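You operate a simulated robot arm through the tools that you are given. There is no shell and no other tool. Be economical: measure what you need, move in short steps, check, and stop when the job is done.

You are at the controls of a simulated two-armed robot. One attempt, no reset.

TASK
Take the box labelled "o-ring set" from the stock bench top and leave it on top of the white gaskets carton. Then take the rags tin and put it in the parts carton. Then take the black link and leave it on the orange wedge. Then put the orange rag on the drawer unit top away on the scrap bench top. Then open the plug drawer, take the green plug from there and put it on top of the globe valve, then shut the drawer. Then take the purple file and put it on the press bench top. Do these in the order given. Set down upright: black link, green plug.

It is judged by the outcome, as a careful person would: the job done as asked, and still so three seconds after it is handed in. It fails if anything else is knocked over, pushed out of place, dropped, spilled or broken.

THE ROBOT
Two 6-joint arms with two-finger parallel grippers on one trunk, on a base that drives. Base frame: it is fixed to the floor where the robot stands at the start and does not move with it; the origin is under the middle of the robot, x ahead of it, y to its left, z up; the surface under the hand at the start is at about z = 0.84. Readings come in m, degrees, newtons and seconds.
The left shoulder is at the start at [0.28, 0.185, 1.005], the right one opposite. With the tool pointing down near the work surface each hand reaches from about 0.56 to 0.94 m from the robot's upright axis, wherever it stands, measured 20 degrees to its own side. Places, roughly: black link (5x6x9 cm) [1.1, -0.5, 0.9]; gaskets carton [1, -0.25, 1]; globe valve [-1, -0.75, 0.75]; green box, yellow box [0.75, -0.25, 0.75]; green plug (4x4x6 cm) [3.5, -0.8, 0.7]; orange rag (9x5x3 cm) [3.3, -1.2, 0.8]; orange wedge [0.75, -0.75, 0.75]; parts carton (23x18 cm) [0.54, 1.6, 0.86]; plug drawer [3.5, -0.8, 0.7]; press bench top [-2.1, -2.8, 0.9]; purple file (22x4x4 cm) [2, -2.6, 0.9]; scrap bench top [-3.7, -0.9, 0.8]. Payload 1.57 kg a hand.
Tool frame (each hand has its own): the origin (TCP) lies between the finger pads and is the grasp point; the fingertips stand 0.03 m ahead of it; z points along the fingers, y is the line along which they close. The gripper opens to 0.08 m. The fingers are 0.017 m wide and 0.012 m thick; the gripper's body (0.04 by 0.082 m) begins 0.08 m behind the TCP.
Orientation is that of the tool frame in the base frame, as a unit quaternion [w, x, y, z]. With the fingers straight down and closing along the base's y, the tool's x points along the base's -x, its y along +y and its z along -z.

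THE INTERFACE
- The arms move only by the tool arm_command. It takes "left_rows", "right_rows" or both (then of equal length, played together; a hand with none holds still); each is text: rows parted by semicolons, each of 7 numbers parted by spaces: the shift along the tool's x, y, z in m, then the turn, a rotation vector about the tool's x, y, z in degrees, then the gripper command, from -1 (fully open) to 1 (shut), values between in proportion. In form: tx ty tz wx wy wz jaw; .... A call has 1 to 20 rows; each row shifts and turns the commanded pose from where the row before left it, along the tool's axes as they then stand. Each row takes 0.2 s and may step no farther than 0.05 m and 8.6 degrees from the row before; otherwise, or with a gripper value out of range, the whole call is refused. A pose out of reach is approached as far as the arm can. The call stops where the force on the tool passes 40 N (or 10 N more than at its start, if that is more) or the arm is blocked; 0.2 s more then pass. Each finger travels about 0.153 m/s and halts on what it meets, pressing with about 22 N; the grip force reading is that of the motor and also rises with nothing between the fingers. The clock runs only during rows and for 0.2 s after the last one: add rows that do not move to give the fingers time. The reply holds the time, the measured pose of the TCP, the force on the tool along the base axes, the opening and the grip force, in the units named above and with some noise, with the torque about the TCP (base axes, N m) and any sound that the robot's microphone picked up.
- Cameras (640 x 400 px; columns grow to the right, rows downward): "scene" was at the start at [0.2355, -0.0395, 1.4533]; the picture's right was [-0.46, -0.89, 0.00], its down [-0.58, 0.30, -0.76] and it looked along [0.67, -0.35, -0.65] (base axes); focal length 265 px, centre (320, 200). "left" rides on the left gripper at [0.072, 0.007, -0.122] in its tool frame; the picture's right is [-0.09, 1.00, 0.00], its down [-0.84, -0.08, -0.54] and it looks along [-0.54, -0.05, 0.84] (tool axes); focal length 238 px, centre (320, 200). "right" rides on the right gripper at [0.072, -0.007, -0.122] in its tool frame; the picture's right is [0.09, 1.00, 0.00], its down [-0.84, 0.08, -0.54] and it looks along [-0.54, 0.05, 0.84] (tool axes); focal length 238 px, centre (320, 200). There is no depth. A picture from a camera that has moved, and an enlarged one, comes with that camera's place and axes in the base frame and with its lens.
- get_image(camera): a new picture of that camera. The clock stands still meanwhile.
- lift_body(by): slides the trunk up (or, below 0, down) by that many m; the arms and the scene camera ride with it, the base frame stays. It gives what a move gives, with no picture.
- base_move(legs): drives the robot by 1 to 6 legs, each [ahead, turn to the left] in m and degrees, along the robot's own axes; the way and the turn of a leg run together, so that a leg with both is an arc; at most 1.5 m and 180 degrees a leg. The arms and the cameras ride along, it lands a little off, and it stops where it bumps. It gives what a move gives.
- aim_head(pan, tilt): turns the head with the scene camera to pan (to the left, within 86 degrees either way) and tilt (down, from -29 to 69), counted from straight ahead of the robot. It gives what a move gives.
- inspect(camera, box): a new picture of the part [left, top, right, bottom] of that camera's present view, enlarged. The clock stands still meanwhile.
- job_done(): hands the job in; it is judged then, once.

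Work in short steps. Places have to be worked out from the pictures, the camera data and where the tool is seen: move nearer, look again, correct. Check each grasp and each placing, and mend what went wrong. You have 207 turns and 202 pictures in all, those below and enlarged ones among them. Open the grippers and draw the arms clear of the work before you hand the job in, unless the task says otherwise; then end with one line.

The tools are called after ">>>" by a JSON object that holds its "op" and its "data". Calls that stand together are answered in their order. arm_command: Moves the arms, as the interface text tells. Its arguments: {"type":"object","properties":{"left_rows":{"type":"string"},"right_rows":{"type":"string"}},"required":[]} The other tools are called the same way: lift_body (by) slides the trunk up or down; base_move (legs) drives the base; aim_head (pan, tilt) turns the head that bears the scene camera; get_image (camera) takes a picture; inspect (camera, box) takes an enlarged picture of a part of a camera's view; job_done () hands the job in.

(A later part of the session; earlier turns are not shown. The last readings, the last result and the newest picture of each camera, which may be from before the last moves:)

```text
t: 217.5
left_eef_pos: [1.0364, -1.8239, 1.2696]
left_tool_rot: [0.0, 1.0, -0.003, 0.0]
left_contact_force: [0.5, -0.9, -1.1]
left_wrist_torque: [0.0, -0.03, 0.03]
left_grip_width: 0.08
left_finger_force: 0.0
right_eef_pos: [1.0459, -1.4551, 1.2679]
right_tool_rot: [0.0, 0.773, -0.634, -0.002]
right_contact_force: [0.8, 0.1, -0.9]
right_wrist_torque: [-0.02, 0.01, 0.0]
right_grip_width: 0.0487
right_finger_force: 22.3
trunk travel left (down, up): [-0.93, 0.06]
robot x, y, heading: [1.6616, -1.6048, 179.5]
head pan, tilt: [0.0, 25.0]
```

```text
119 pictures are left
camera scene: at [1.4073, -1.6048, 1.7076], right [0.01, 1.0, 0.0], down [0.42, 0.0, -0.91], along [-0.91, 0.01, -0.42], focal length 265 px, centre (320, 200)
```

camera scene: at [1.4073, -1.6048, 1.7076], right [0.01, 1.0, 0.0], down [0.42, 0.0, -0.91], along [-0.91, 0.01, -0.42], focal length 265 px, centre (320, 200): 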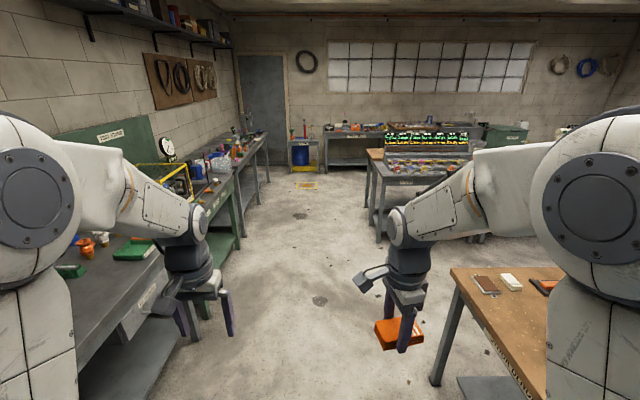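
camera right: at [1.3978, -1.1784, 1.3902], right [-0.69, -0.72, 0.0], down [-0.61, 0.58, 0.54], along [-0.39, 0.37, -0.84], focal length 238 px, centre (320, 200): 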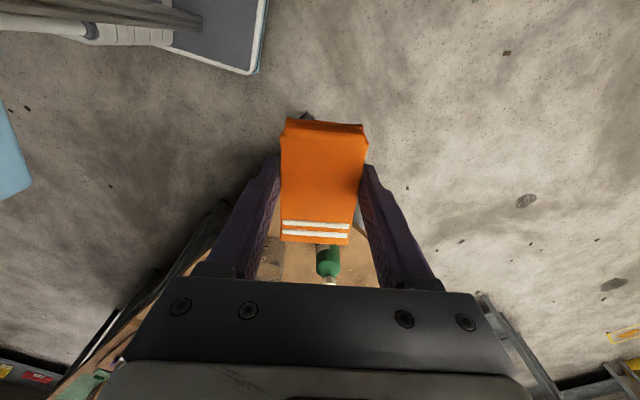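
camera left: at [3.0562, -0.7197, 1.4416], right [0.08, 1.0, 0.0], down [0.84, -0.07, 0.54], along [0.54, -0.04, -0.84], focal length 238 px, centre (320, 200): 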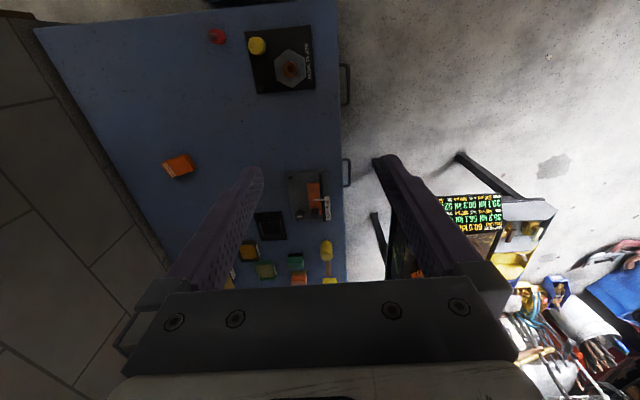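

Corridor is clear; I drive 3 m along −x.

>>> {"op": "base_move", "data": {"legs": [[1.5, 0], [1.5, 0]]}}

>>> {"op": "aim_head", "data": {"pan": -20, "tilt": 25}}

>>> {"op": "get_image", "data": {"camera": "scene"}}

```text
t: 232.0
left_eef_pos: [-1.9638, -1.7845, 1.2703]
left_tool_rot: [-0.001, 1.0, -0.003, 0.0]
left_contact_force: [-1.2, -0.8, -0.4]
left_wrist_torque: [0.0, -0.02, 0.04]
left_grip_width: 0.08
left_finger_force: 0.0
right_eef_pos: [-1.9552, -1.4169, 1.2695]
right_tool_rot: [0.001, 0.774, -0.634, -0.001]
right_contact_force: [-0.3, 0.3, 0.0]
right_wrist_torque: [0.02, 0.01, 0.03]
right_grip_width: 0.0491
right_finger_force: 22.4
trunk travel left (down, up): [-0.93, 0.06]
robot x, y, heading: [-1.3419, -1.5699, 179.5]
head pan, tilt: [0.0, 25.0]
```

```text
t: 232.8
left_eef_pos: [-1.9636, -1.7848, 1.2692]
left_tool_rot: [0.001, 1.0, -0.003, 0.0]
left_contact_force: [0.1, 0.3, 0.9]
left_wrist_torque: [-0.01, 0.0, 0.0]
left_grip_width: 0.08
left_finger_force: 0.1
right_eef_pos: [-1.955, -1.4155, 1.2695]
right_tool_rot: [0.001, 0.773, -0.635, -0.001]
right_contact_force: [0.1, 0.1, 0.0]
right_wrist_torque: [-0.02, -0.01, 0.0]
right_grip_width: 0.0492
right_finger_force: 22.7
trunk travel left (down, up): [-0.93, 0.06]
robot x, y, heading: [-1.3391, -1.5654, 179.4]
head pan, tilt: [-20.0, 25.0]
```

```text
118 pictures are left
camera scene: at [-1.5875, -1.5349, 1.7076], right [0.35, 0.94, 0.0], down [0.4, -0.15, -0.91], along [-0.85, 0.32, -0.42], focal length 265 px, centre (320, 200)
```

scene: 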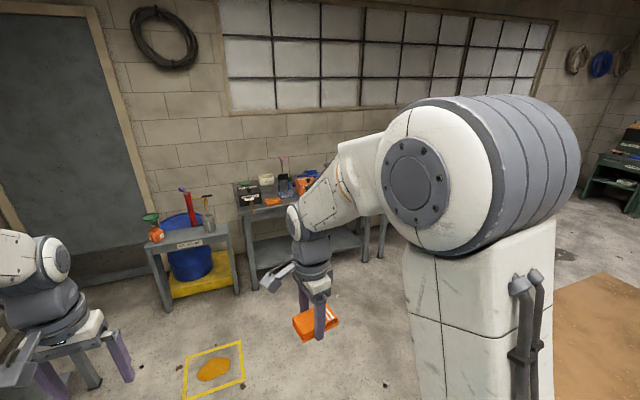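

I zoom to read the bench labels.

>>> {"op": "inspect", "data": {"camera": "scene", "box": [130, 160, 400, 310]}}

>>> {"op": "aim_head", "data": {"pan": -55, "tilt": 30}}

>>> {"op": "get_image", "data": {"camera": "scene"}}

```text
2.37 times, centred on (265, 235) of scene
camera zoom: at [-1.5875, -1.5349, 1.7076], right [0.35, 0.94, 0.0], down [0.4, -0.15, -0.91], along [-0.85, 0.32, -0.42], focal length 628 px, centre (450, 117)
```

zoom: 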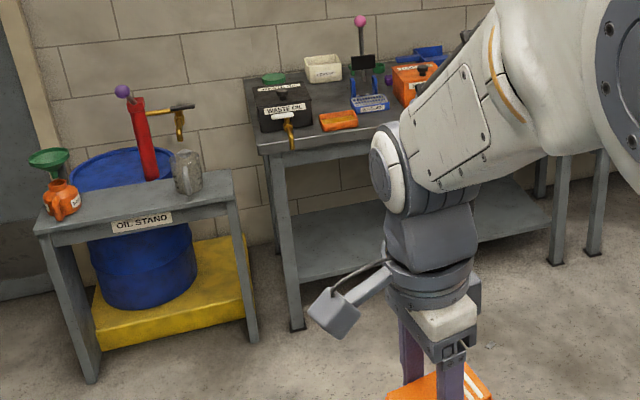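

```text
t: 233.8
left_eef_pos: [-1.9647, -1.7856, 1.2699]
left_tool_rot: [0.001, 1.0, -0.002, 0.0]
left_contact_force: [0.7, 0.5, -0.2]
left_wrist_torque: [0.02, 0.03, -0.01]
left_grip_width: 0.0798
left_finger_force: 0.0
right_eef_pos: [-1.9554, -1.4149, 1.268]
right_tool_rot: [0.0, 0.773, -0.634, -0.001]
right_contact_force: [0.0, 0.0, -1.1]
right_wrist_torque: [0.0, -0.02, -0.02]
right_grip_width: 0.0488
right_finger_force: 22.1
trunk travel left (down, up): [-0.93, 0.06]
robot x, y, heading: [-1.3436, -1.5686, 179.5]
head pan, tilt: [-55.0, 30.0]
```

```text
116 pictures are left
camera scene: at [-1.5524, -1.4926, 1.6996], right [0.82, 0.57, 0.0], down [0.28, -0.41, -0.87], along [-0.49, 0.71, -0.5], focal length 265 px, centre (320, 200)
```

scene: 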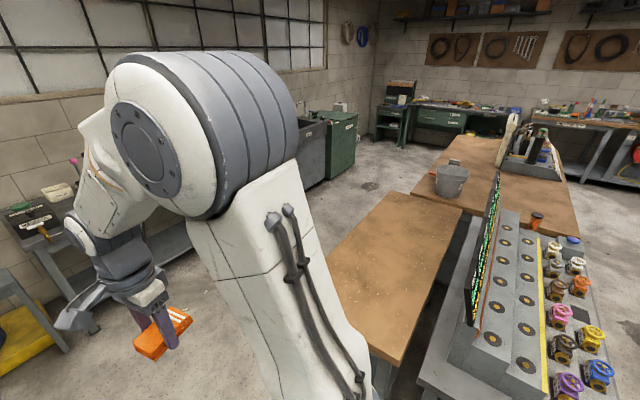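

The bench with the waste oil can at ≈[-3.5, -0.9] should be the scrap bench. I drive closer, around the brown bench's corner.

>>> {"op": "base_move", "data": {"legs": [[0.7, 0], [0, -27], [0.8, 0], [0, 27.5]]}}

>>> {"op": "aim_head", "data": {"pan": -8, "tilt": 40}}

>>> {"op": "get_image", "data": {"camera": "scene"}}

```text
t: 244.3
left_eef_pos: [-3.3736, -1.4259, 1.2699]
left_tool_rot: [0.0, 1.0, 0.006, 0.0]
left_contact_force: [-0.2, -0.2, 0.5]
left_wrist_torque: [0.0, -0.04, 0.01]
left_grip_width: 0.08
left_finger_force: 0.0
right_eef_pos: [-3.3714, -1.0563, 1.2705]
right_tool_rot: [0.0, 0.778, -0.628, -0.001]
right_contact_force: [0.1, -0.5, 0.2]
right_wrist_torque: [0.0, 0.0, -0.01]
right_grip_width: 0.0487
right_finger_force: 22.5
trunk travel left (down, up): [-0.93, 0.06]
robot x, y, heading: [-2.7544, -1.1995, -179.5]
head pan, tilt: [-55.0, 30.0]
```

```text
t: 245.4
left_eef_pos: [-3.3735, -1.4264, 1.27]
left_tool_rot: [0.0, 1.0, 0.006, 0.0]
left_contact_force: [0.8, 0.0, -0.4]
left_wrist_torque: [0.0, 0.03, 0.03]
left_grip_width: 0.08
left_finger_force: 0.1
right_eef_pos: [-3.3712, -1.0574, 1.2684]
right_tool_rot: [0.0, 0.779, -0.627, -0.002]
right_contact_force: [0.2, 0.3, -0.1]
right_wrist_torque: [0.03, 0.01, -0.01]
right_grip_width: 0.0487
right_finger_force: 22.1
trunk travel left (down, up): [-0.93, 0.06]
robot x, y, heading: [-2.7561, -1.1976, -179.5]
head pan, tilt: [-8.0, 40.0]
```

```text
115 pictures are left
camera scene: at [-2.999, -1.1899, 1.6843], right [0.13, 0.99, 0.0], down [0.64, -0.08, -0.77], along [-0.76, 0.1, -0.64], focal length 265 px, centre (320, 200)
```

scene: 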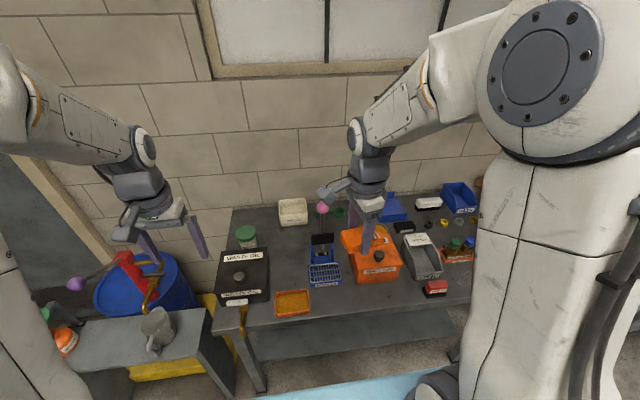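

>>> {"op": "inspect", "data": {"camera": "scene", "box": [200, 180, 490, 350]}}

>>> {"op": "get_image", "data": {"camera": "right"}}

```text
2.21 times, centred on (345, 265) of scene
camera zoom: at [-2.999, -1.1899, 1.6843], right [0.13, 0.99, 0.0], down [0.64, -0.08, -0.77], along [-0.76, 0.1, -0.64], focal length 585 px, centre (265, 57)
```

zoom: 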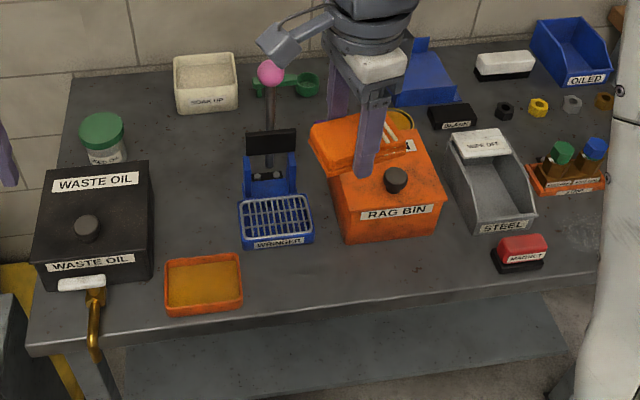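

```text
113 pictures are left
camera right: at [-3.35, -1.1264, 1.3901], right [-0.95, -0.3, 0.0], down [-0.25, 0.8, 0.54], along [-0.16, 0.52, -0.84], focal length 238 px, centre (320, 200)
```

right: 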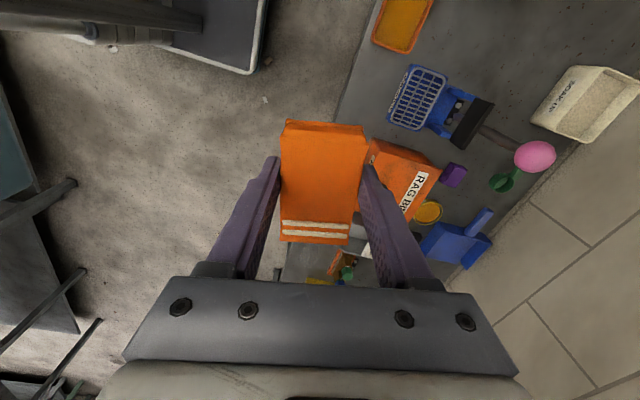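

There is free bench top in front of the rag bin at ≈[-3.465, -0.95]. I carry the rag there and descend with the arm only (left hand is above the oil stand).

>>> {"op": "arm_command", "data": {"right_rows": "-0.0249 0.0138 0 0 0 0 1; -0.0249 0.0138 0 0 0 0 1; -0.0249 0.0138 0 0 0 0 1; -0.0249 0.0138 0 0 0 0 1; -0.0249 0.0138 0 0 0 0 1; 0 0 0.035 0 0 0 1; 0 0 0.04 0 0 0 1; 0 0 0.04 0 0 0 1; 0 0 0.04 0 0 0 1; 0 0 0.04 0 0 0 1; 0 0 0.04 0 0 0 1; 0 0 0.04 0 0 0 1; 0 0 0 0 0 0 1"}}

>>> {"op": "get_image", "data": {"camera": "right"}}

>>> {"op": "get_image", "data": {"camera": "scene"}}

```text
t: 248.2
left_eef_pos: [-3.3741, -1.4265, 1.2706]
left_tool_rot: [0.0, 1.0, 0.006, 0.001]
left_contact_force: [0.0, 0.1, 0.4]
left_wrist_torque: [-0.01, -0.01, 0.02]
left_grip_width: 0.0801
left_finger_force: 0.0
right_eef_pos: [-3.4655, -0.9496, 0.9934]
right_tool_rot: [0.0, 0.778, -0.628, -0.003]
right_contact_force: [0.4, -0.1, -0.2]
right_wrist_torque: [-0.02, 0.0, -0.01]
right_grip_width: 0.049
right_finger_force: 21.4
trunk travel left (down, up): [-0.93, 0.06]
robot x, y, heading: [-2.7561, -1.2002, -179.4]
head pan, tilt: [-8.0, 40.0]
```

```text
112 pictures are left
camera right: at [-3.4442, -1.0195, 1.1143], right [-0.95, -0.3, 0.0], down [-0.25, 0.8, 0.54], along [-0.16, 0.52, -0.84], focal length 238 px, centre (320, 200)
```

right: 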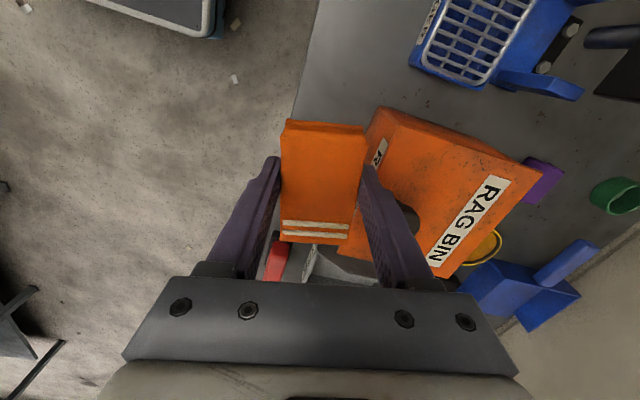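

```text
111 pictures are left
camera scene: at [-2.9993, -1.1899, 1.6842], right [0.13, 0.99, 0.0], down [0.64, -0.08, -0.77], along [-0.76, 0.1, -0.64], focal length 265 px, centre (320, 200)
```

scene: 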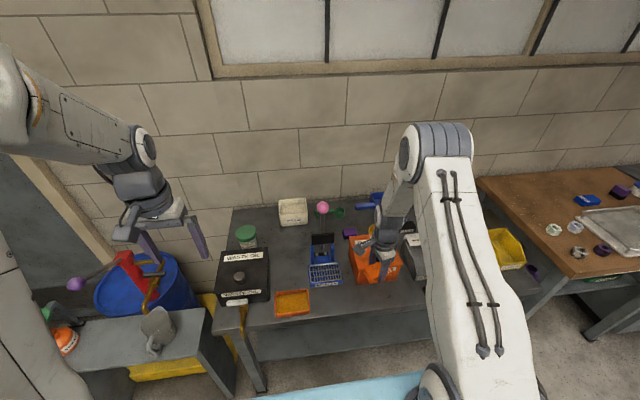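

The bench edge is at x≈−3.43, so the spot is tight. I shift to [-3.482, -1.045], between tray and bin in front of the wringer, and align with the edge.

>>> {"op": "arm_command", "data": {"right_rows": "0.0225 0.0091 0 0 0 0 1; 0.0225 0.0091 0 0 0 0 1; 0.0225 0.0091 0 0 0 0 1; 0.0225 0.0091 0 0 0 0 1; 0 0 0 0 0 7 1; 0 0 0.04 0 0 0 1; 0 0 0.04 0 0 0 1; 0 0 0.02 0 0 0 1; 0 0 0 0 0 0 1"}}

>>> {"op": "get_image", "data": {"camera": "right"}}

>>> {"op": "inspect", "data": {"camera": "scene", "box": [200, 180, 490, 350]}}

```text
t: 250.2
left_eef_pos: [-3.3738, -1.4259, 1.2698]
left_tool_rot: [0.0, 1.0, 0.007, 0.0]
left_contact_force: [0.2, 0.4, 0.2]
left_wrist_torque: [-0.03, -0.01, 0.0]
left_grip_width: 0.08
left_finger_force: 0.0
right_eef_pos: [-3.4828, -1.0459, 0.8933]
right_tool_rot: [0.001, 0.738, -0.675, 0.0]
right_contact_force: [-0.4, 0.8, 0.0]
right_wrist_torque: [-0.03, 0.01, 0.02]
right_grip_width: 0.0487
right_finger_force: 21.7
trunk travel left (down, up): [-0.93, 0.06]
robot x, y, heading: [-2.7581, -1.1993, -179.5]
head pan, tilt: [-8.0, 40.0]
```

```text
110 pictures are left
camera right: at [-3.4695, -1.1168, 1.0144], right [-0.98, -0.18, 0.0], down [-0.15, 0.83, 0.54], along [-0.1, 0.53, -0.84], focal length 238 px, centre (320, 200)
```

right: 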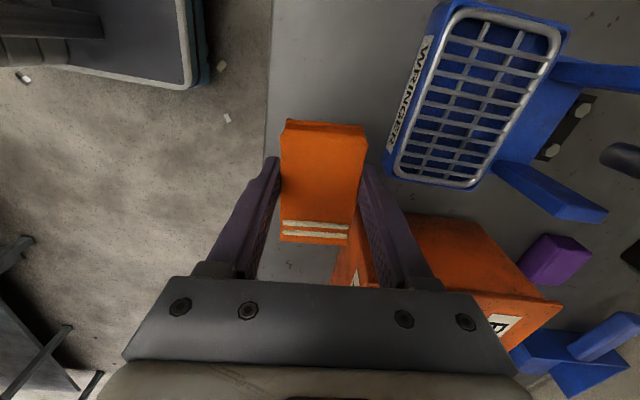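

```text
2.21 times, centred on (345, 265) of scene
camera zoom: at [-2.999, -1.19, 1.6843], right [0.13, 0.99, 0.0], down [0.64, -0.08, -0.77], along [-0.76, 0.1, -0.64], focal length 585 px, centre (265, 57)
```

zoom: 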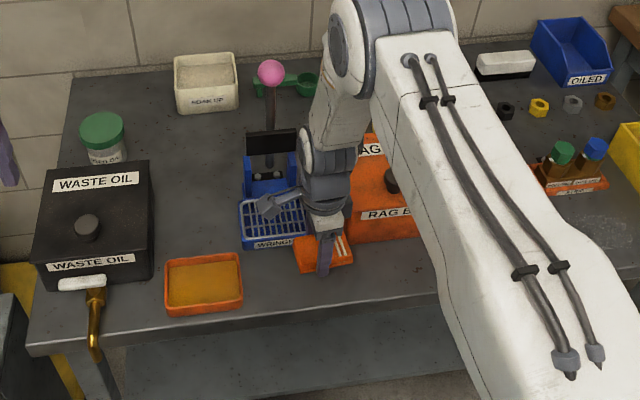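

Position is good. Lower until contact.

>>> {"op": "arm_command", "data": {"right_rows": "0 0.003 0.012 0 0 0 1; 0 0 0.012 0 0 0 1; 0 0 0.01 0 0 0 1; 0 0 0.008 0 0 0 1; 0 0 0 0 0 0 1"}}

```text
t: 251.4
left_eef_pos: [-3.3749, -1.4262, 1.2689]
left_tool_rot: [0.0, 1.0, 0.006, 0.001]
left_contact_force: [-0.3, -0.3, 0.4]
left_wrist_torque: [0.03, -0.01, 0.01]
left_grip_width: 0.0801
left_finger_force: 0.0
right_eef_pos: [-3.4852, -1.0462, 0.8524]
right_tool_rot: [0.0, 0.739, -0.674, -0.001]
right_contact_force: [0.2, -0.2, -0.5]
right_wrist_torque: [0.03, -0.02, 0.03]
right_grip_width: 0.0488
right_finger_force: 21.9
trunk travel left (down, up): [-0.93, 0.06]
robot x, y, heading: [-2.7574, -1.198, -179.7]
head pan, tilt: [-8.0, 40.0]
```

>>> {"op": "arm_command", "data": {"right_rows": "0 0 0.006 0 0 0 1; 0 0 0.006 0 0 0 1; 0 0 0.005 0 0 0 1; 0 0 0.005 0 0 0 1; 0 0 0.004 0 0 0 1; 0 0 0.004 0 0 0 1; 0 0 0.004 0 0 0 1; 0 0 0.004 0 0 0 1; 0 0 0 0 0 0 1"}}

```text
t: 252.8
left_eef_pos: [-3.3727, -1.4264, 1.2707]
left_tool_rot: [0.0, 1.0, 0.006, 0.0]
left_contact_force: [0.7, 1.0, -0.4]
left_wrist_torque: [0.0, 0.04, -0.01]
left_grip_width: 0.0802
left_finger_force: 0.1
right_eef_pos: [-3.4866, -1.0462, 0.8292]
right_tool_rot: [-0.001, 0.739, -0.674, -0.002]
right_contact_force: [7.2, -1.7, 23.6]
right_wrist_torque: [0.1, -0.6, 0.0]
right_grip_width: 0.049
right_finger_force: 21.9
trunk travel left (down, up): [-0.93, 0.06]
robot x, y, heading: [-2.7578, -1.2041, -179.7]
head pan, tilt: [-8.0, 40.0]
stopped in row 6 (right hand): the force on the tool passed its limit at 48 N (the readings are from after the stop); the commanded pose is now the measured one
```

Rag is down (surface ≈0.797). I ease 2 mm, open partially and rise.

>>> {"op": "arm_command", "data": {"right_rows": "0 0 -0.002 0 0 0 1; 0 0 0 0 0 0 0.1; 0 0 0 0 0 0 -0.5; 0 0 0 0 0 0 -0.6; 0 0 0 0 0 0 -0.6; 0 0 -0.01 0 0 0 -0.6; 0 0 -0.03 0 0 0 -0.6; 0 0 -0.04 0 0 0 -0.6; 0 0 -0.05 0 0 0 -0.6; 0 0 -0.05 0 0 0 -0.6; 0 0 -0.05 0 0 0 -0.6; 0 0 -0.05 0 0 0 -0.6; 0 0 -0.05 0 0 0 -0.6; 0 0 -0.05 0 0 0 -0.6; 0 0 0 0 0 0 -0.6"}}

>>> {"op": "get_image", "data": {"camera": "right"}}

```text
t: 255.9
left_eef_pos: [-3.3743, -1.427, 1.2695]
left_tool_rot: [0.0, 1.0, 0.005, 0.0]
left_contact_force: [-0.2, -0.3, 0.0]
left_wrist_torque: [0.02, 0.02, 0.02]
left_grip_width: 0.08
left_finger_force: 0.1
right_eef_pos: [-3.4872, -1.0463, 1.2112]
right_tool_rot: [0.0, 0.739, -0.674, -0.001]
right_contact_force: [0.1, 0.5, -1.0]
right_wrist_torque: [0.02, 0.0, 0.0]
right_grip_width: 0.064
right_finger_force: 0.1
trunk travel left (down, up): [-0.93, 0.06]
robot x, y, heading: [-2.7542, -1.1992, -179.8]
head pan, tilt: [-8.0, 40.0]
```

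```text
108 pictures are left
camera right: at [-3.4734, -1.1181, 1.3327], right [-0.98, -0.18, 0.0], down [-0.15, 0.83, 0.54], along [-0.1, 0.53, -0.84], focal length 238 px, centre (320, 200)
```

right: 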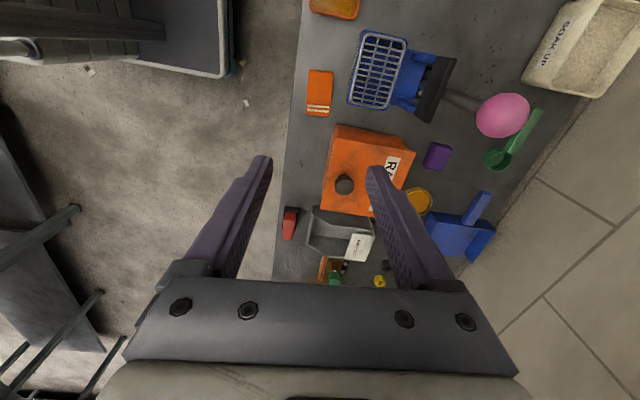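

The rag lies on the bench top. I unwind the wrist, retract, and reverse along the same corridor.

>>> {"op": "arm_command", "data": {"right_rows": "0 0 0 0 0 -8.55 -1; 0 0 0 0 0 -8.55 -1; 0 0 0 0 0 -8.55 -1; 0 0 0 0 0 -8.55 -1; 0 0 0 0 0 -8.55 -1; 0 0 0 0 0 -8.55 -1; 0 0 0 0 0 -8.55 -1; 0 0 0 0 0 -8.55 -1; 0 0 0 0 0 -8.55 -1; 0 0 0 0 0 -8.55 -1; 0.04 0 0 0 0 0 -1; 0.04 0 0 0 0 0 -1; 0.04 -0.02 0 0 0 0 -1; 0 0 0 0 0 0 -1"}}

>>> {"op": "base_move", "data": {"legs": [[0, -28], [-0.8, 0], [0, 27.6], [-1.3, 0]]}}

>>> {"op": "aim_head", "data": {"pan": -30, "tilt": 35}}

>>> {"op": "get_image", "data": {"camera": "scene"}}

```text
t: 258.9
left_eef_pos: [-3.3737, -1.426, 1.2697]
left_tool_rot: [0.0, 1.0, 0.006, 0.0]
left_contact_force: [0.5, 0.3, -0.1]
left_wrist_torque: [-0.02, 0.04, -0.02]
left_grip_width: 0.0799
left_finger_force: 0.0
right_eef_pos: [-3.3654, -1.026, 1.2096]
right_tool_rot: [0.0, 1.0, 0.006, -0.002]
right_contact_force: [-0.6, -0.5, 0.4]
right_wrist_torque: [-0.01, 0.02, -0.02]
right_grip_width: 0.0798
right_finger_force: 0.1
trunk travel left (down, up): [-0.93, 0.06]
robot x, y, heading: [-2.7537, -1.2019, -179.5]
head pan, tilt: [-8.0, 40.0]
```

```text
t: 272.1
left_eef_pos: [-1.3769, -1.7913, 1.2702]
left_tool_rot: [0.0, 1.0, 0.003, 0.0]
left_contact_force: [0.0, -0.1, 0.1]
left_wrist_torque: [-0.02, -0.01, 0.02]
left_grip_width: 0.0799
left_finger_force: 0.0
right_eef_pos: [-1.3689, -1.3924, 1.2103]
right_tool_rot: [0.0, 1.0, 0.004, -0.001]
right_contact_force: [0.5, 0.7, -0.1]
right_wrist_torque: [-0.02, -0.02, 0.01]
right_grip_width: 0.0799
right_finger_force: 0.1
trunk travel left (down, up): [-0.93, 0.06]
robot x, y, heading: [-0.7549, -1.5682, -180.0]
head pan, tilt: [-8.0, 40.0]
```

```text
t: 272.9
left_eef_pos: [-1.3783, -1.7928, 1.2697]
left_tool_rot: [0.001, 1.0, 0.003, 0.0]
left_contact_force: [-0.1, 0.1, -0.2]
left_wrist_torque: [0.02, 0.0, 0.02]
left_grip_width: 0.08
left_finger_force: 0.1
right_eef_pos: [-1.3691, -1.3919, 1.2099]
right_tool_rot: [0.0, 1.0, 0.003, -0.001]
right_contact_force: [-1.4, 0.8, 0.5]
right_wrist_torque: [-0.01, 0.0, 0.0]
right_grip_width: 0.0801
right_finger_force: 0.0
trunk travel left (down, up): [-0.93, 0.06]
robot x, y, heading: [-0.7579, -1.5686, -179.8]
head pan, tilt: [-30.0, 35.0]
```

```text
107 pictures are left
camera scene: at [-0.9946, -1.5252, 1.6918], right [0.5, 0.87, 0.0], down [0.5, -0.28, -0.82], along [-0.71, 0.41, -0.57], focal length 265 px, centre (320, 200)
```

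scene: 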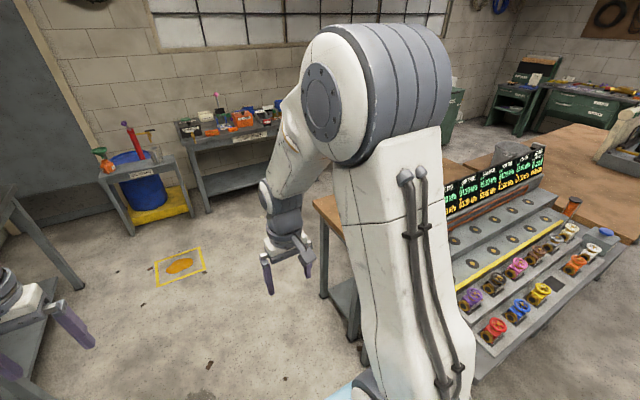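

I look at the valve stand to identify the globe valve.

>>> {"op": "aim_head", "data": {"pan": -70, "tilt": 35}}

>>> {"op": "get_image", "data": {"camera": "scene"}}

>>> {"op": "inspect", "data": {"camera": "scene", "box": [150, 130, 390, 280]}}

```text
t: 274.0
left_eef_pos: [-1.3786, -1.793, 1.2698]
left_tool_rot: [-0.001, 1.0, 0.003, 0.0]
left_contact_force: [0.2, -0.6, -0.7]
left_wrist_torque: [0.01, 0.05, 0.0]
left_grip_width: 0.0802
left_finger_force: 0.1
right_eef_pos: [-1.368, -1.3917, 1.2089]
right_tool_rot: [0.0, 1.0, 0.004, -0.001]
right_contact_force: [-0.3, 0.6, 0.2]
right_wrist_torque: [0.03, 0.0, -0.01]
right_grip_width: 0.0797
right_finger_force: 0.1
trunk travel left (down, up): [-0.93, 0.06]
robot x, y, heading: [-0.7584, -1.567, -179.6]
head pan, tilt: [-70.0, 35.0]
```

```text
106 pictures are left
camera scene: at [-0.9487, -1.4863, 1.6918], right [0.94, 0.35, 0.0], down [0.2, -0.54, -0.82], along [-0.28, 0.77, -0.57], focal length 265 px, centre (320, 200)
```

scene: 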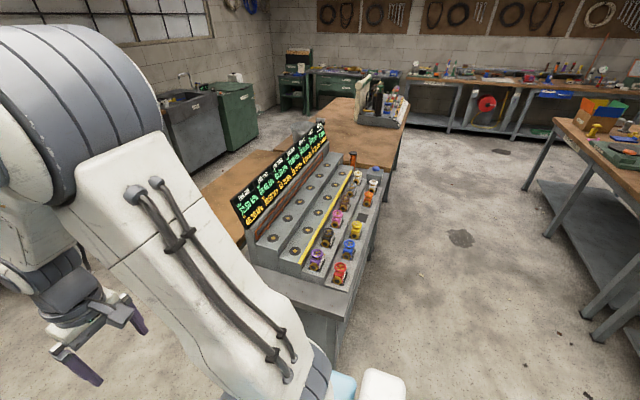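

```text
2.67 times, centred on (270, 205) of scene
camera zoom: at [-0.9487, -1.4863, 1.6918], right [0.94, 0.35, 0.0], down [0.2, -0.54, -0.82], along [-0.28, 0.77, -0.57], focal length 707 px, centre (453, 187)
```

zoom: 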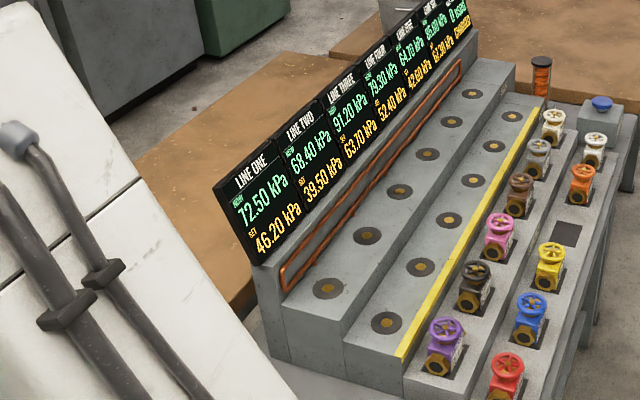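

Candidates are the red and blue valves. I reverse further and look at their labelled faces.

>>> {"op": "base_move", "data": {"legs": [[-0.5, 0]]}}

>>> {"op": "aim_head", "data": {"pan": -48, "tilt": 35}}

>>> {"op": "get_image", "data": {"camera": "scene"}}

```text
t: 276.9
left_eef_pos: [-0.8787, -1.7912, 1.27]
left_tool_rot: [0.0, 1.0, 0.004, 0.0]
left_contact_force: [-0.2, 0.1, 0.1]
left_wrist_torque: [0.01, 0.02, 0.01]
left_grip_width: 0.0801
left_finger_force: 0.0
right_eef_pos: [-0.871, -1.3905, 1.2102]
right_tool_rot: [0.0, 1.0, 0.005, -0.001]
right_contact_force: [0.1, -0.7, 0.9]
right_wrist_torque: [0.0, -0.01, 0.03]
right_grip_width: 0.0801
right_finger_force: 0.1
trunk travel left (down, up): [-0.93, 0.06]
robot x, y, heading: [-0.2573, -1.5642, -179.4]
head pan, tilt: [-70.0, 35.0]
```

```text
t: 277.8
left_eef_pos: [-0.8795, -1.7909, 1.269]
left_tool_rot: [0.0, 1.0, 0.004, 0.0]
left_contact_force: [-0.3, -0.2, 0.0]
left_wrist_torque: [0.01, 0.02, 0.01]
left_grip_width: 0.08
left_finger_force: 0.0
right_eef_pos: [-0.8699, -1.3904, 1.2091]
right_tool_rot: [0.0, 1.0, 0.004, -0.001]
right_contact_force: [0.5, -0.4, 0.7]
right_wrist_torque: [0.01, -0.02, 0.0]
right_grip_width: 0.0801
right_finger_force: 0.1
trunk travel left (down, up): [-0.93, 0.06]
robot x, y, heading: [-0.2591, -1.5659, -179.4]
head pan, tilt: [-48.0, 35.0]
```

```text
104 pictures are left
camera scene: at [-0.4792, -1.5017, 1.6919], right [0.74, 0.67, 0.0], down [0.39, -0.42, -0.82], along [-0.55, 0.61, -0.57], focal length 265 px, centre (320, 200)
```

scene: 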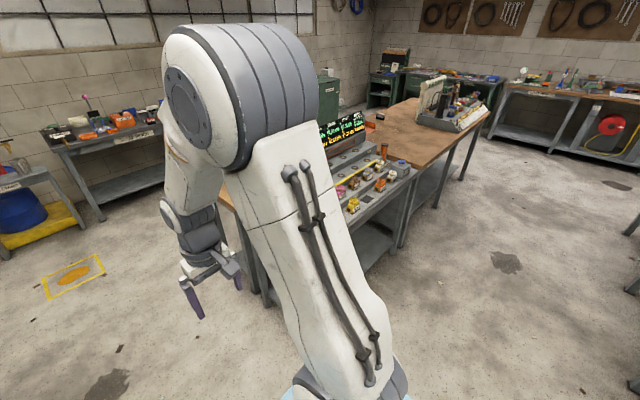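

The arm blocks the view; I'll check valves later from the aisle. I continue to the open area and approach the drawer side of the blue unit.

>>> {"op": "base_move", "data": {"legs": [[-1.5, 0], [-0.4, 0], [0, -126], [1.5, 0]]}}

>>> {"op": "aim_head", "data": {"pan": -60, "tilt": 35}}

>>> {"op": "get_image", "data": {"camera": "scene"}}

>>> {"op": "aim_head", "data": {"pan": -20, "tilt": 30}}

>>> {"op": "get_image", "data": {"camera": "scene"}}

```text
t: 299.5
left_eef_pos: [2.6666, 0.3049, 1.2704]
left_tool_rot: [0.0, -0.464, 0.886, 0.0]
left_contact_force: [0.4, 0.3, 0.0]
left_wrist_torque: [-0.01, -0.01, 0.02]
left_grip_width: 0.0799
left_finger_force: 0.0
right_eef_pos: [2.988, 0.067, 1.2096]
right_tool_rot: [0.0, -0.464, 0.886, 0.001]
right_contact_force: [-0.4, -0.2, 0.2]
right_wrist_torque: [0.02, -0.04, -0.03]
right_grip_width: 0.08
right_finger_force: 0.1
trunk travel left (down, up): [-0.93, 0.06]
robot x, y, heading: [2.4918, -0.331, 55.2]
head pan, tilt: [-48.0, 35.0]
```

```text
t: 300.3
left_eef_pos: [2.6659, 0.3039, 1.2695]
left_tool_rot: [0.0, -0.464, 0.886, 0.0]
left_contact_force: [0.3, -1.5, -0.1]
left_wrist_torque: [-0.01, 0.0, 0.02]
left_grip_width: 0.0799
left_finger_force: 0.2
right_eef_pos: [2.9894, 0.0672, 1.2105]
right_tool_rot: [0.0, -0.465, 0.885, 0.0]
right_contact_force: [0.8, 0.4, -0.1]
right_wrist_torque: [0.01, 0.04, 0.01]
right_grip_width: 0.0802
right_finger_force: 0.0
trunk travel left (down, up): [-0.93, 0.06]
robot x, y, heading: [2.4912, -0.3326, 55.1]
head pan, tilt: [-60.0, 35.0]
```

```text
103 pictures are left
camera scene: at [2.673, -0.2075, 1.6918], right [-0.08, -1.0, 0.0], down [-0.57, 0.05, -0.82], along [0.82, -0.07, -0.57], focal length 265 px, centre (320, 200)
```

scene: 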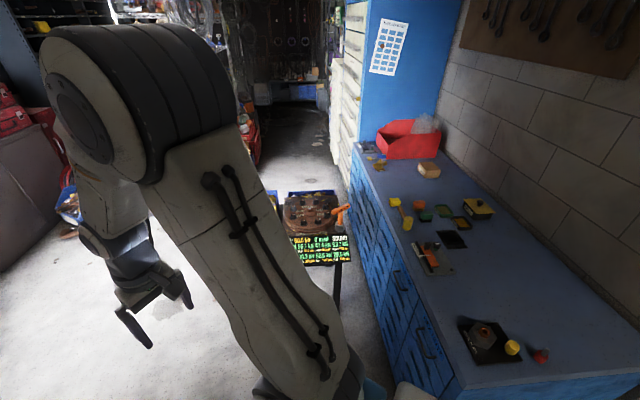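

```text
t: 301.3
left_eef_pos: [2.6644, 0.3056, 1.2687]
left_tool_rot: [0.0, -0.465, 0.886, 0.0]
left_contact_force: [-0.7, -0.9, 0.3]
left_wrist_torque: [-0.01, 0.0, -0.01]
left_grip_width: 0.0799
left_finger_force: 0.0
right_eef_pos: [2.9886, 0.0666, 1.2087]
right_tool_rot: [0.001, -0.465, 0.885, 0.0]
right_contact_force: [1.0, 0.6, 0.7]
right_wrist_torque: [0.0, 0.02, 0.0]
right_grip_width: 0.0802
right_finger_force: 0.0
trunk travel left (down, up): [-0.93, 0.06]
robot x, y, heading: [2.4907, -0.3333, 55.3]
head pan, tilt: [-20.0, 30.0]
```

```text
102 pictures are left
camera scene: at [2.6593, -0.1481, 1.6996], right [0.58, -0.82, 0.0], down [-0.41, -0.29, -0.87], along [0.71, 0.5, -0.5], focal length 265 px, centre (320, 200)
```

scene: 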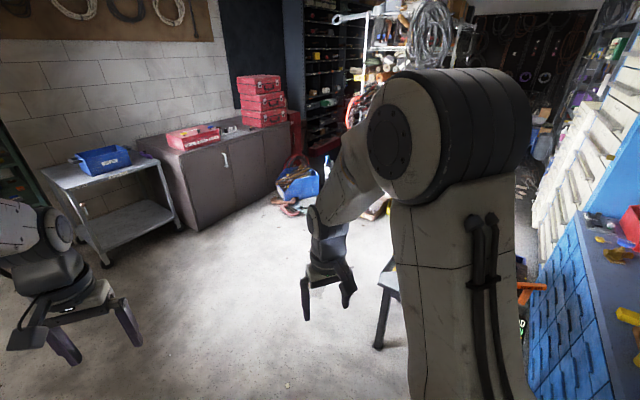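

I zoom on the drawer fronts for labels and handles.

>>> {"op": "aim_head", "data": {"pan": -78, "tilt": 42}}

>>> {"op": "get_image", "data": {"camera": "scene"}}

>>> {"op": "inspect", "data": {"camera": "scene", "box": [200, 120, 380, 300]}}

```text
t: 302.6
left_eef_pos: [2.6662, 0.3042, 1.2701]
left_tool_rot: [0.0, -0.464, 0.886, 0.001]
left_contact_force: [-0.1, 0.4, -0.4]
left_wrist_torque: [0.01, 0.02, 0.04]
left_grip_width: 0.08
left_finger_force: 0.0
right_eef_pos: [2.9886, 0.0664, 1.21]
right_tool_rot: [0.001, -0.465, 0.886, 0.0]
right_contact_force: [0.0, 0.3, 0.8]
right_wrist_torque: [0.01, 0.01, 0.0]
right_grip_width: 0.08
right_finger_force: 0.0
trunk travel left (down, up): [-0.93, 0.06]
robot x, y, heading: [2.4939, -0.3349, 55.4]
head pan, tilt: [-78.0, 42.0]
```

```text
101 pictures are left
camera scene: at [2.6624, -0.2325, 1.6814], right [-0.39, -0.92, 0.0], down [-0.62, 0.26, -0.74], along [0.69, -0.29, -0.67], focal length 265 px, centre (320, 200)
```

scene: 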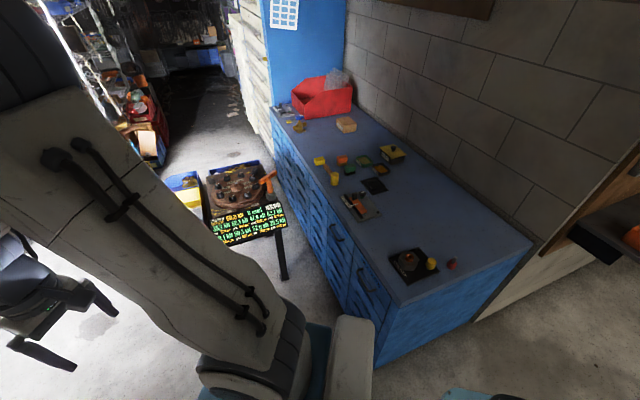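

```text
2.22 times, centred on (290, 210) of scene
camera zoom: at [2.6624, -0.2325, 1.6814], right [-0.39, -0.92, 0.0], down [-0.62, 0.26, -0.74], along [0.69, -0.29, -0.67], focal length 589 px, centre (387, 178)
```

zoom: 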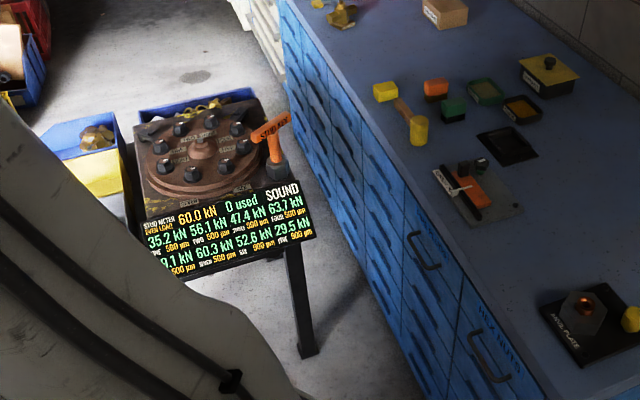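

The second bar handle (x≈3.42) is likely the plug drawer. I move to (2.65, −0.2) and face +x.

>>> {"op": "base_move", "data": {"legs": [[0, -15], [0.205, 0], [0, -40]]}}

>>> {"op": "get_image", "data": {"camera": "right"}}

>>> {"op": "aim_head", "data": {"pan": -30, "tilt": 45}}

>>> {"op": "get_image", "data": {"camera": "scene"}}

```text
t: 307.0
left_eef_pos: [3.2714, 0.0197, 1.2698]
left_tool_rot: [0.001, 0.0, 1.0, 0.0]
left_contact_force: [-0.2, 0.6, 0.0]
left_wrist_torque: [0.03, -0.01, 0.02]
left_grip_width: 0.0798
left_finger_force: 0.0
right_eef_pos: [3.2572, -0.379, 1.2095]
right_tool_rot: [0.001, 0.0, 1.0, 0.0]
right_contact_force: [0.2, 0.3, 1.2]
right_wrist_torque: [0.02, -0.01, -0.02]
right_grip_width: 0.0802
right_finger_force: 0.0
trunk travel left (down, up): [-0.93, 0.06]
robot x, y, heading: [2.6458, -0.2002, -0.1]
head pan, tilt: [-78.0, 42.0]
```

```text
99 pictures are left
camera right: at [3.185, -0.3871, 1.3307], right [-0.09, 1.0, 0.0], down [0.84, 0.08, 0.54], along [0.54, 0.05, -0.84], focal length 238 px, centre (320, 200)
```

right: 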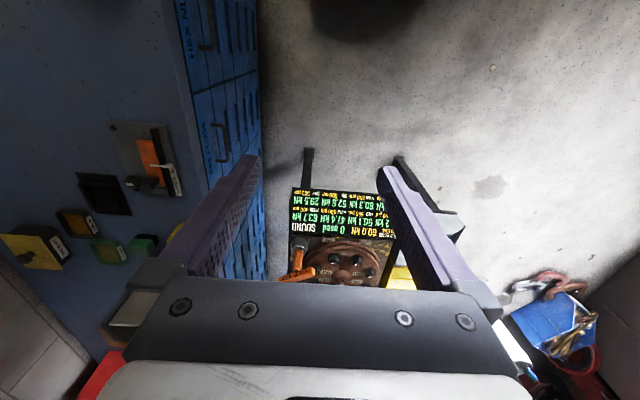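

```text
t: 308.1
left_eef_pos: [3.2707, 0.0201, 1.2701]
left_tool_rot: [-0.001, 0.0, 1.0, 0.0]
left_contact_force: [-0.2, -1.6, -0.2]
left_wrist_torque: [0.01, 0.0, 0.0]
left_grip_width: 0.0801
left_finger_force: 0.0
right_eef_pos: [3.2575, -0.3794, 1.2096]
right_tool_rot: [0.001, -0.001, 1.0, 0.0]
right_contact_force: [0.3, 0.1, 0.3]
right_wrist_torque: [0.01, -0.01, -0.02]
right_grip_width: 0.08
right_finger_force: 0.1
trunk travel left (down, up): [-0.93, 0.06]
robot x, y, heading: [2.648, -0.1972, -0.2]
head pan, tilt: [-30.0, 45.0]
```

```text
98 pictures are left
camera scene: at [2.8797, -0.2416, 1.677], right [-0.5, -0.86, 0.0], down [-0.61, 0.36, -0.71], along [0.61, -0.36, -0.71], focal length 265 px, centre (320, 200)
```

scene: 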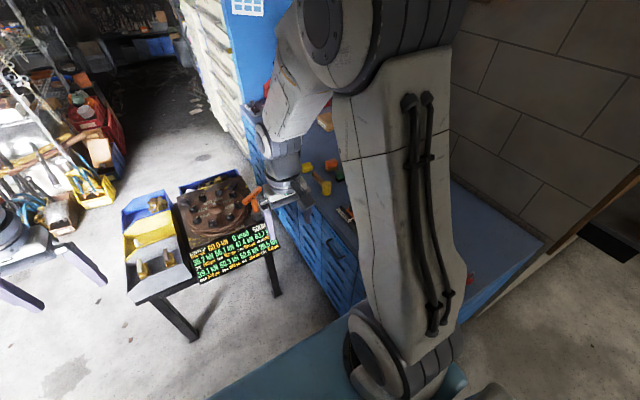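

>>> {"op": "inspect", "data": {"camera": "right", "box": [150, 0, 290, 180]}}

```text
2.22 times, centred on (220, 90) of right
camera zoom: at [3.185, -0.3871, 1.3307], right [-0.09, 1.0, 0.0], down [0.84, 0.08, 0.54], along [0.54, 0.05, -0.84], focal length 530 px, centre (542, 444)
```

zoom: 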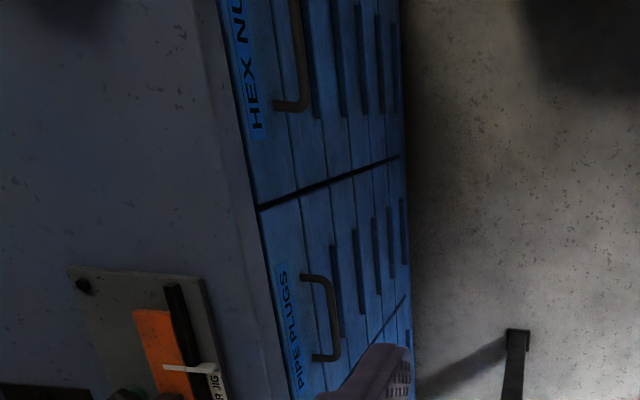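

It's the "PIPE PLUGS" drawer; the bar handle spans x≈3.38–3.48 near y≈−0.62. I move the hand closer and look again to fix its height.

>>> {"op": "arm_command", "data": {"right_rows": "-0.035 -0.035 0 0 0 0 -1; -0.035 -0.035 0 0 0 0 -1; -0.035 -0.035 0 0 0 0 -1; -0.035 -0.035 0 0 0 0 -1; -0.01 -0.04 0.02 0 0 0 -1; 0 -0.03 0.04 0 0 0 -1; 0 0 0.05 0 0 0 -1; 0 0 0.05 0 0 0 -1; 0 0 0.05 0 0 0 -1; 0 0 0 0 0 0 -1"}}

>>> {"op": "get_image", "data": {"camera": "right"}}

```text
t: 310.4
left_eef_pos: [3.2697, 0.0202, 1.2697]
left_tool_rot: [0.0, 0.0, 1.0, 0.0]
left_contact_force: [0.3, 0.1, -0.9]
left_wrist_torque: [0.0, 0.01, 0.0]
left_grip_width: 0.0799
left_finger_force: 0.0
right_eef_pos: [3.4076, -0.5896, 1.0005]
right_tool_rot: [0.002, -0.002, 1.0, -0.001]
right_contact_force: [0.4, -1.0, -1.6]
right_wrist_torque: [0.04, 0.04, -0.01]
right_grip_width: 0.08
right_finger_force: 0.0
trunk travel left (down, up): [-0.93, 0.06]
robot x, y, heading: [2.6503, -0.1972, -0.3]
head pan, tilt: [-30.0, 45.0]
```

```text
96 pictures are left
camera right: at [3.3354, -0.5962, 1.1211], right [-0.09, 1.0, 0.0], down [0.84, 0.08, 0.54], along [0.54, 0.05, -0.84], focal length 238 px, centre (320, 200)
```

right: 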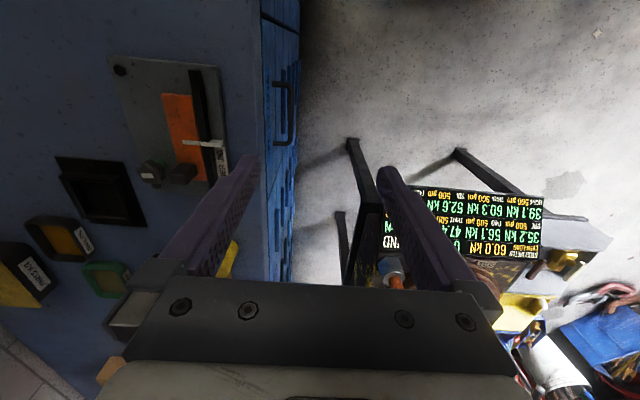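

Triangulating, the bar is at x 3.395–3.505, y≈−0.641, z≈0.644. I'll grip it from the front with the hand tilted ~75°. First back off in +y and tilt.

>>> {"op": "arm_command", "data": {"right_rows": "-0.014 0.035 -0.02 0 0 0 -1; -0.014 0.035 -0.02 0 0 0 -1; -0.014 0.035 -0.02 0 0 0 -1; 0 0 0 7.5 0 0 -1; 0 0 0 7.5 0 0 -1; 0 0 0 7.5 0 0 -1; 0 0 0 7.5 0 0 -1; 0 0 0 7.5 0 0 -1; 0 0 0 7.5 0 0 -1; 0 0 0 7.5 0 0 -1; 0 0 0 7.5 0 0 -1; 0 0 0 7.5 0 0 -1; 0 0 0 7.5 0 0 -1; 0 0 0 0 0 0 -1; 0 0 0 0 0 0 -1"}}

>>> {"op": "get_image", "data": {"camera": "right"}}

>>> {"op": "get_image", "data": {"camera": "scene"}}

```text
t: 313.6
left_eef_pos: [3.2692, 0.0212, 1.2701]
left_tool_rot: [0.0, 0.0, 1.0, 0.0]
left_contact_force: [-0.1, -0.1, 0.1]
left_wrist_torque: [-0.04, 0.0, 0.0]
left_grip_width: 0.0802
left_finger_force: 0.0
right_eef_pos: [3.4501, -0.4859, 1.0607]
right_tool_rot: [0.001, 0.0, 0.793, -0.609]
right_contact_force: [0.2, 0.3, -0.1]
right_wrist_torque: [-0.02, 0.0, 0.01]
right_grip_width: 0.0799
right_finger_force: 0.0
trunk travel left (down, up): [-0.93, 0.06]
robot x, y, heading: [2.6467, -0.2031, -0.3]
head pan, tilt: [-30.0, 45.0]
```

```text
95 pictures are left
camera right: at [3.3773, -0.3694, 1.0973], right [-0.09, 0.26, -0.96], down [0.84, 0.54, 0.07], along [0.54, -0.8, -0.26], focal length 238 px, centre (320, 200)
```

right: 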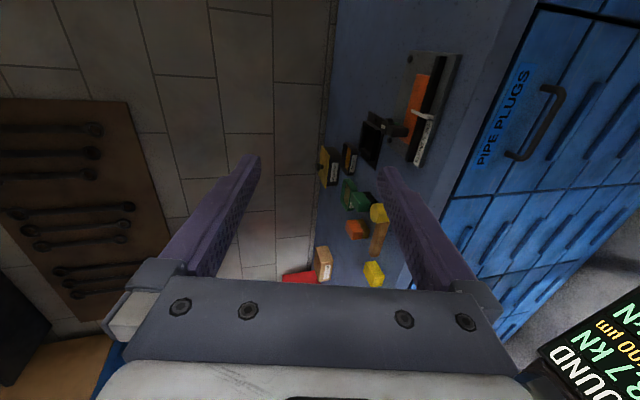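

```text
94 pictures are left
camera scene: at [2.8797, -0.2415, 1.677], right [-0.5, -0.86, 0.0], down [-0.61, 0.36, -0.71], along [0.61, -0.36, -0.71], focal length 265 px, centre (320, 200)
```

scene: 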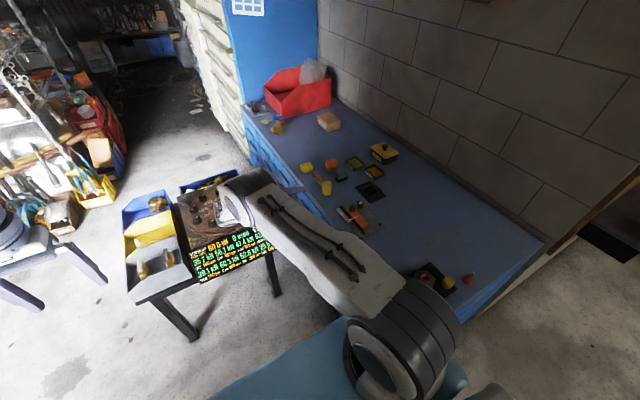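

The bar checks at z≈0.65, face y≈−0.673. I lower the trunk in stages, watching clearance to the test table.

>>> {"op": "lift_body", "data": {"by": -0.25}}

>>> {"op": "get_image", "data": {"camera": "right"}}

>>> {"op": "get_image", "data": {"camera": "scene"}}

>>> {"op": "get_image", "data": {"camera": "left"}}

```text
t: 316.1
left_eef_pos: [3.2701, 0.0195, 1.0201]
left_tool_rot: [0.0, 0.0, 1.0, 0.0]
left_contact_force: [0.2, 0.3, -0.1]
left_wrist_torque: [-0.04, 0.02, -0.01]
left_grip_width: 0.0798
left_finger_force: 0.0
right_eef_pos: [3.4496, -0.4854, 0.8107]
right_tool_rot: [0.002, -0.001, 0.793, -0.609]
right_contact_force: [-0.5, 0.2, 0.1]
right_wrist_torque: [0.01, 0.02, 0.0]
right_grip_width: 0.08
right_finger_force: 0.1
trunk travel left (down, up): [-0.68, 0.31]
robot x, y, heading: [2.6455, -0.2028, -0.1]
head pan, tilt: [-30.0, 45.0]
```

```text
93 pictures are left
camera right: at [3.3773, -0.3695, 0.8474], right [-0.09, 0.26, -0.96], down [0.84, 0.54, 0.07], along [0.54, -0.8, -0.26], focal length 238 px, centre (320, 200)
```

right: 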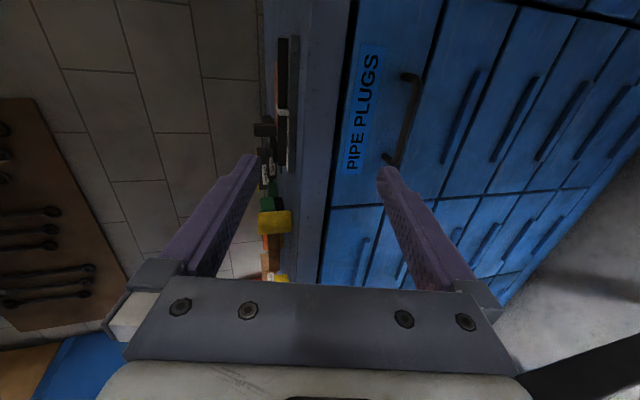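

```text
92 pictures are left
camera scene: at [2.8797, -0.2415, 1.4271], right [-0.5, -0.86, 0.0], down [-0.61, 0.36, -0.71], along [0.61, -0.36, -0.71], focal length 265 px, centre (320, 200)
```

scene: 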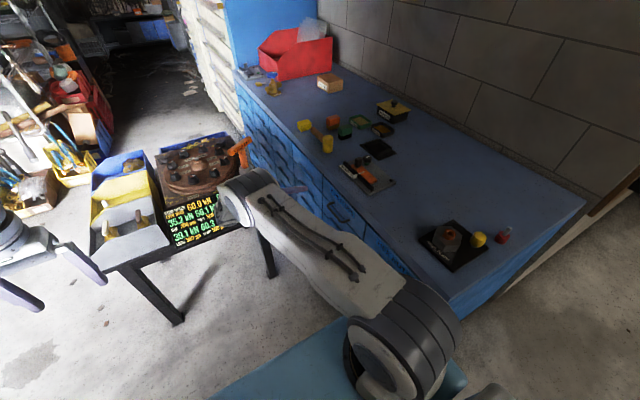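

```text
91 pictures are left
camera left: at [3.1991, 0.0259, 1.1417], right [0.09, 1.0, 0.0], down [0.84, -0.08, 0.54], along [0.54, -0.05, -0.84], focal length 238 px, centre (320, 200)
```

left: 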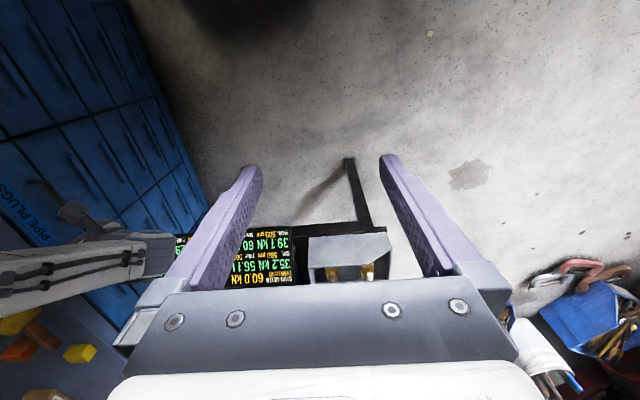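

Clear. I lower another 0.13 m, set the opening to ~4 cm, and advance most of the way to the bar.

>>> {"op": "lift_body", "data": {"by": -0.13}}

>>> {"op": "arm_command", "data": {"right_rows": "0.001 -0.004 0.03 0 0 0 0; 0.001 -0.004 0.03 0 0 0 0; 0.001 -0.0046 0.035 0 0 0 0; 0 0 0 0 0 0 0"}}

>>> {"op": "get_image", "data": {"camera": "right"}}

```text
t: 317.7
left_eef_pos: [3.2703, 0.02, 0.8906]
left_tool_rot: [0.0, 0.0, 1.0, 0.0]
left_contact_force: [0.0, 0.3, 0.2]
left_wrist_torque: [0.02, 0.04, -0.01]
left_grip_width: 0.0802
left_finger_force: 0.2
right_eef_pos: [3.4508, -0.4863, 0.6796]
right_tool_rot: [0.001, 0.0, 0.793, -0.609]
right_contact_force: [-0.7, 0.0, -0.8]
right_wrist_torque: [-0.01, -0.02, 0.02]
right_grip_width: 0.0801
right_finger_force: 0.1
trunk travel left (down, up): [-0.55, 0.44]
robot x, y, heading: [2.6498, -0.202, -0.0]
head pan, tilt: [-30.0, 45.0]
```

```text
t: 318.7
left_eef_pos: [3.2709, 0.0195, 0.8894]
left_tool_rot: [0.0, 0.0, 1.0, -0.001]
left_contact_force: [-0.1, 0.1, 0.2]
left_wrist_torque: [-0.03, -0.02, 0.0]
left_grip_width: 0.08
left_finger_force: 0.2
right_eef_pos: [3.4473, -0.5802, 0.6666]
right_tool_rot: [0.001, 0.0, 0.793, -0.609]
right_contact_force: [-0.2, 0.5, -0.2]
right_wrist_torque: [-0.01, -0.01, 0.0]
right_grip_width: 0.04
right_finger_force: 0.1
trunk travel left (down, up): [-0.55, 0.44]
robot x, y, heading: [2.6483, -0.2019, -0.2]
head pan, tilt: [-30.0, 45.0]
```

```text
90 pictures are left
camera right: at [3.375, -0.4644, 0.7049], right [-0.09, 0.26, -0.96], down [0.84, 0.55, 0.07], along [0.54, -0.8, -0.26], focal length 238 px, centre (320, 200)
```

right: 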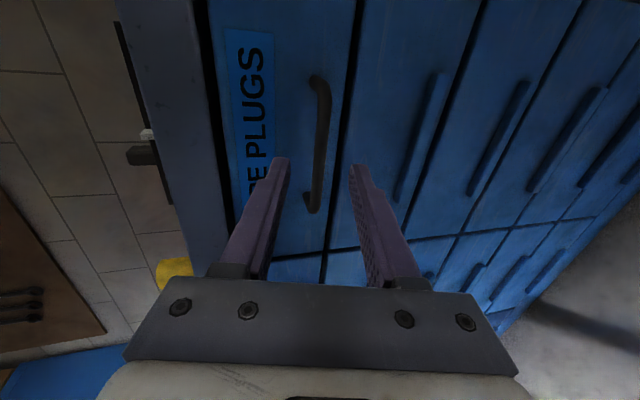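

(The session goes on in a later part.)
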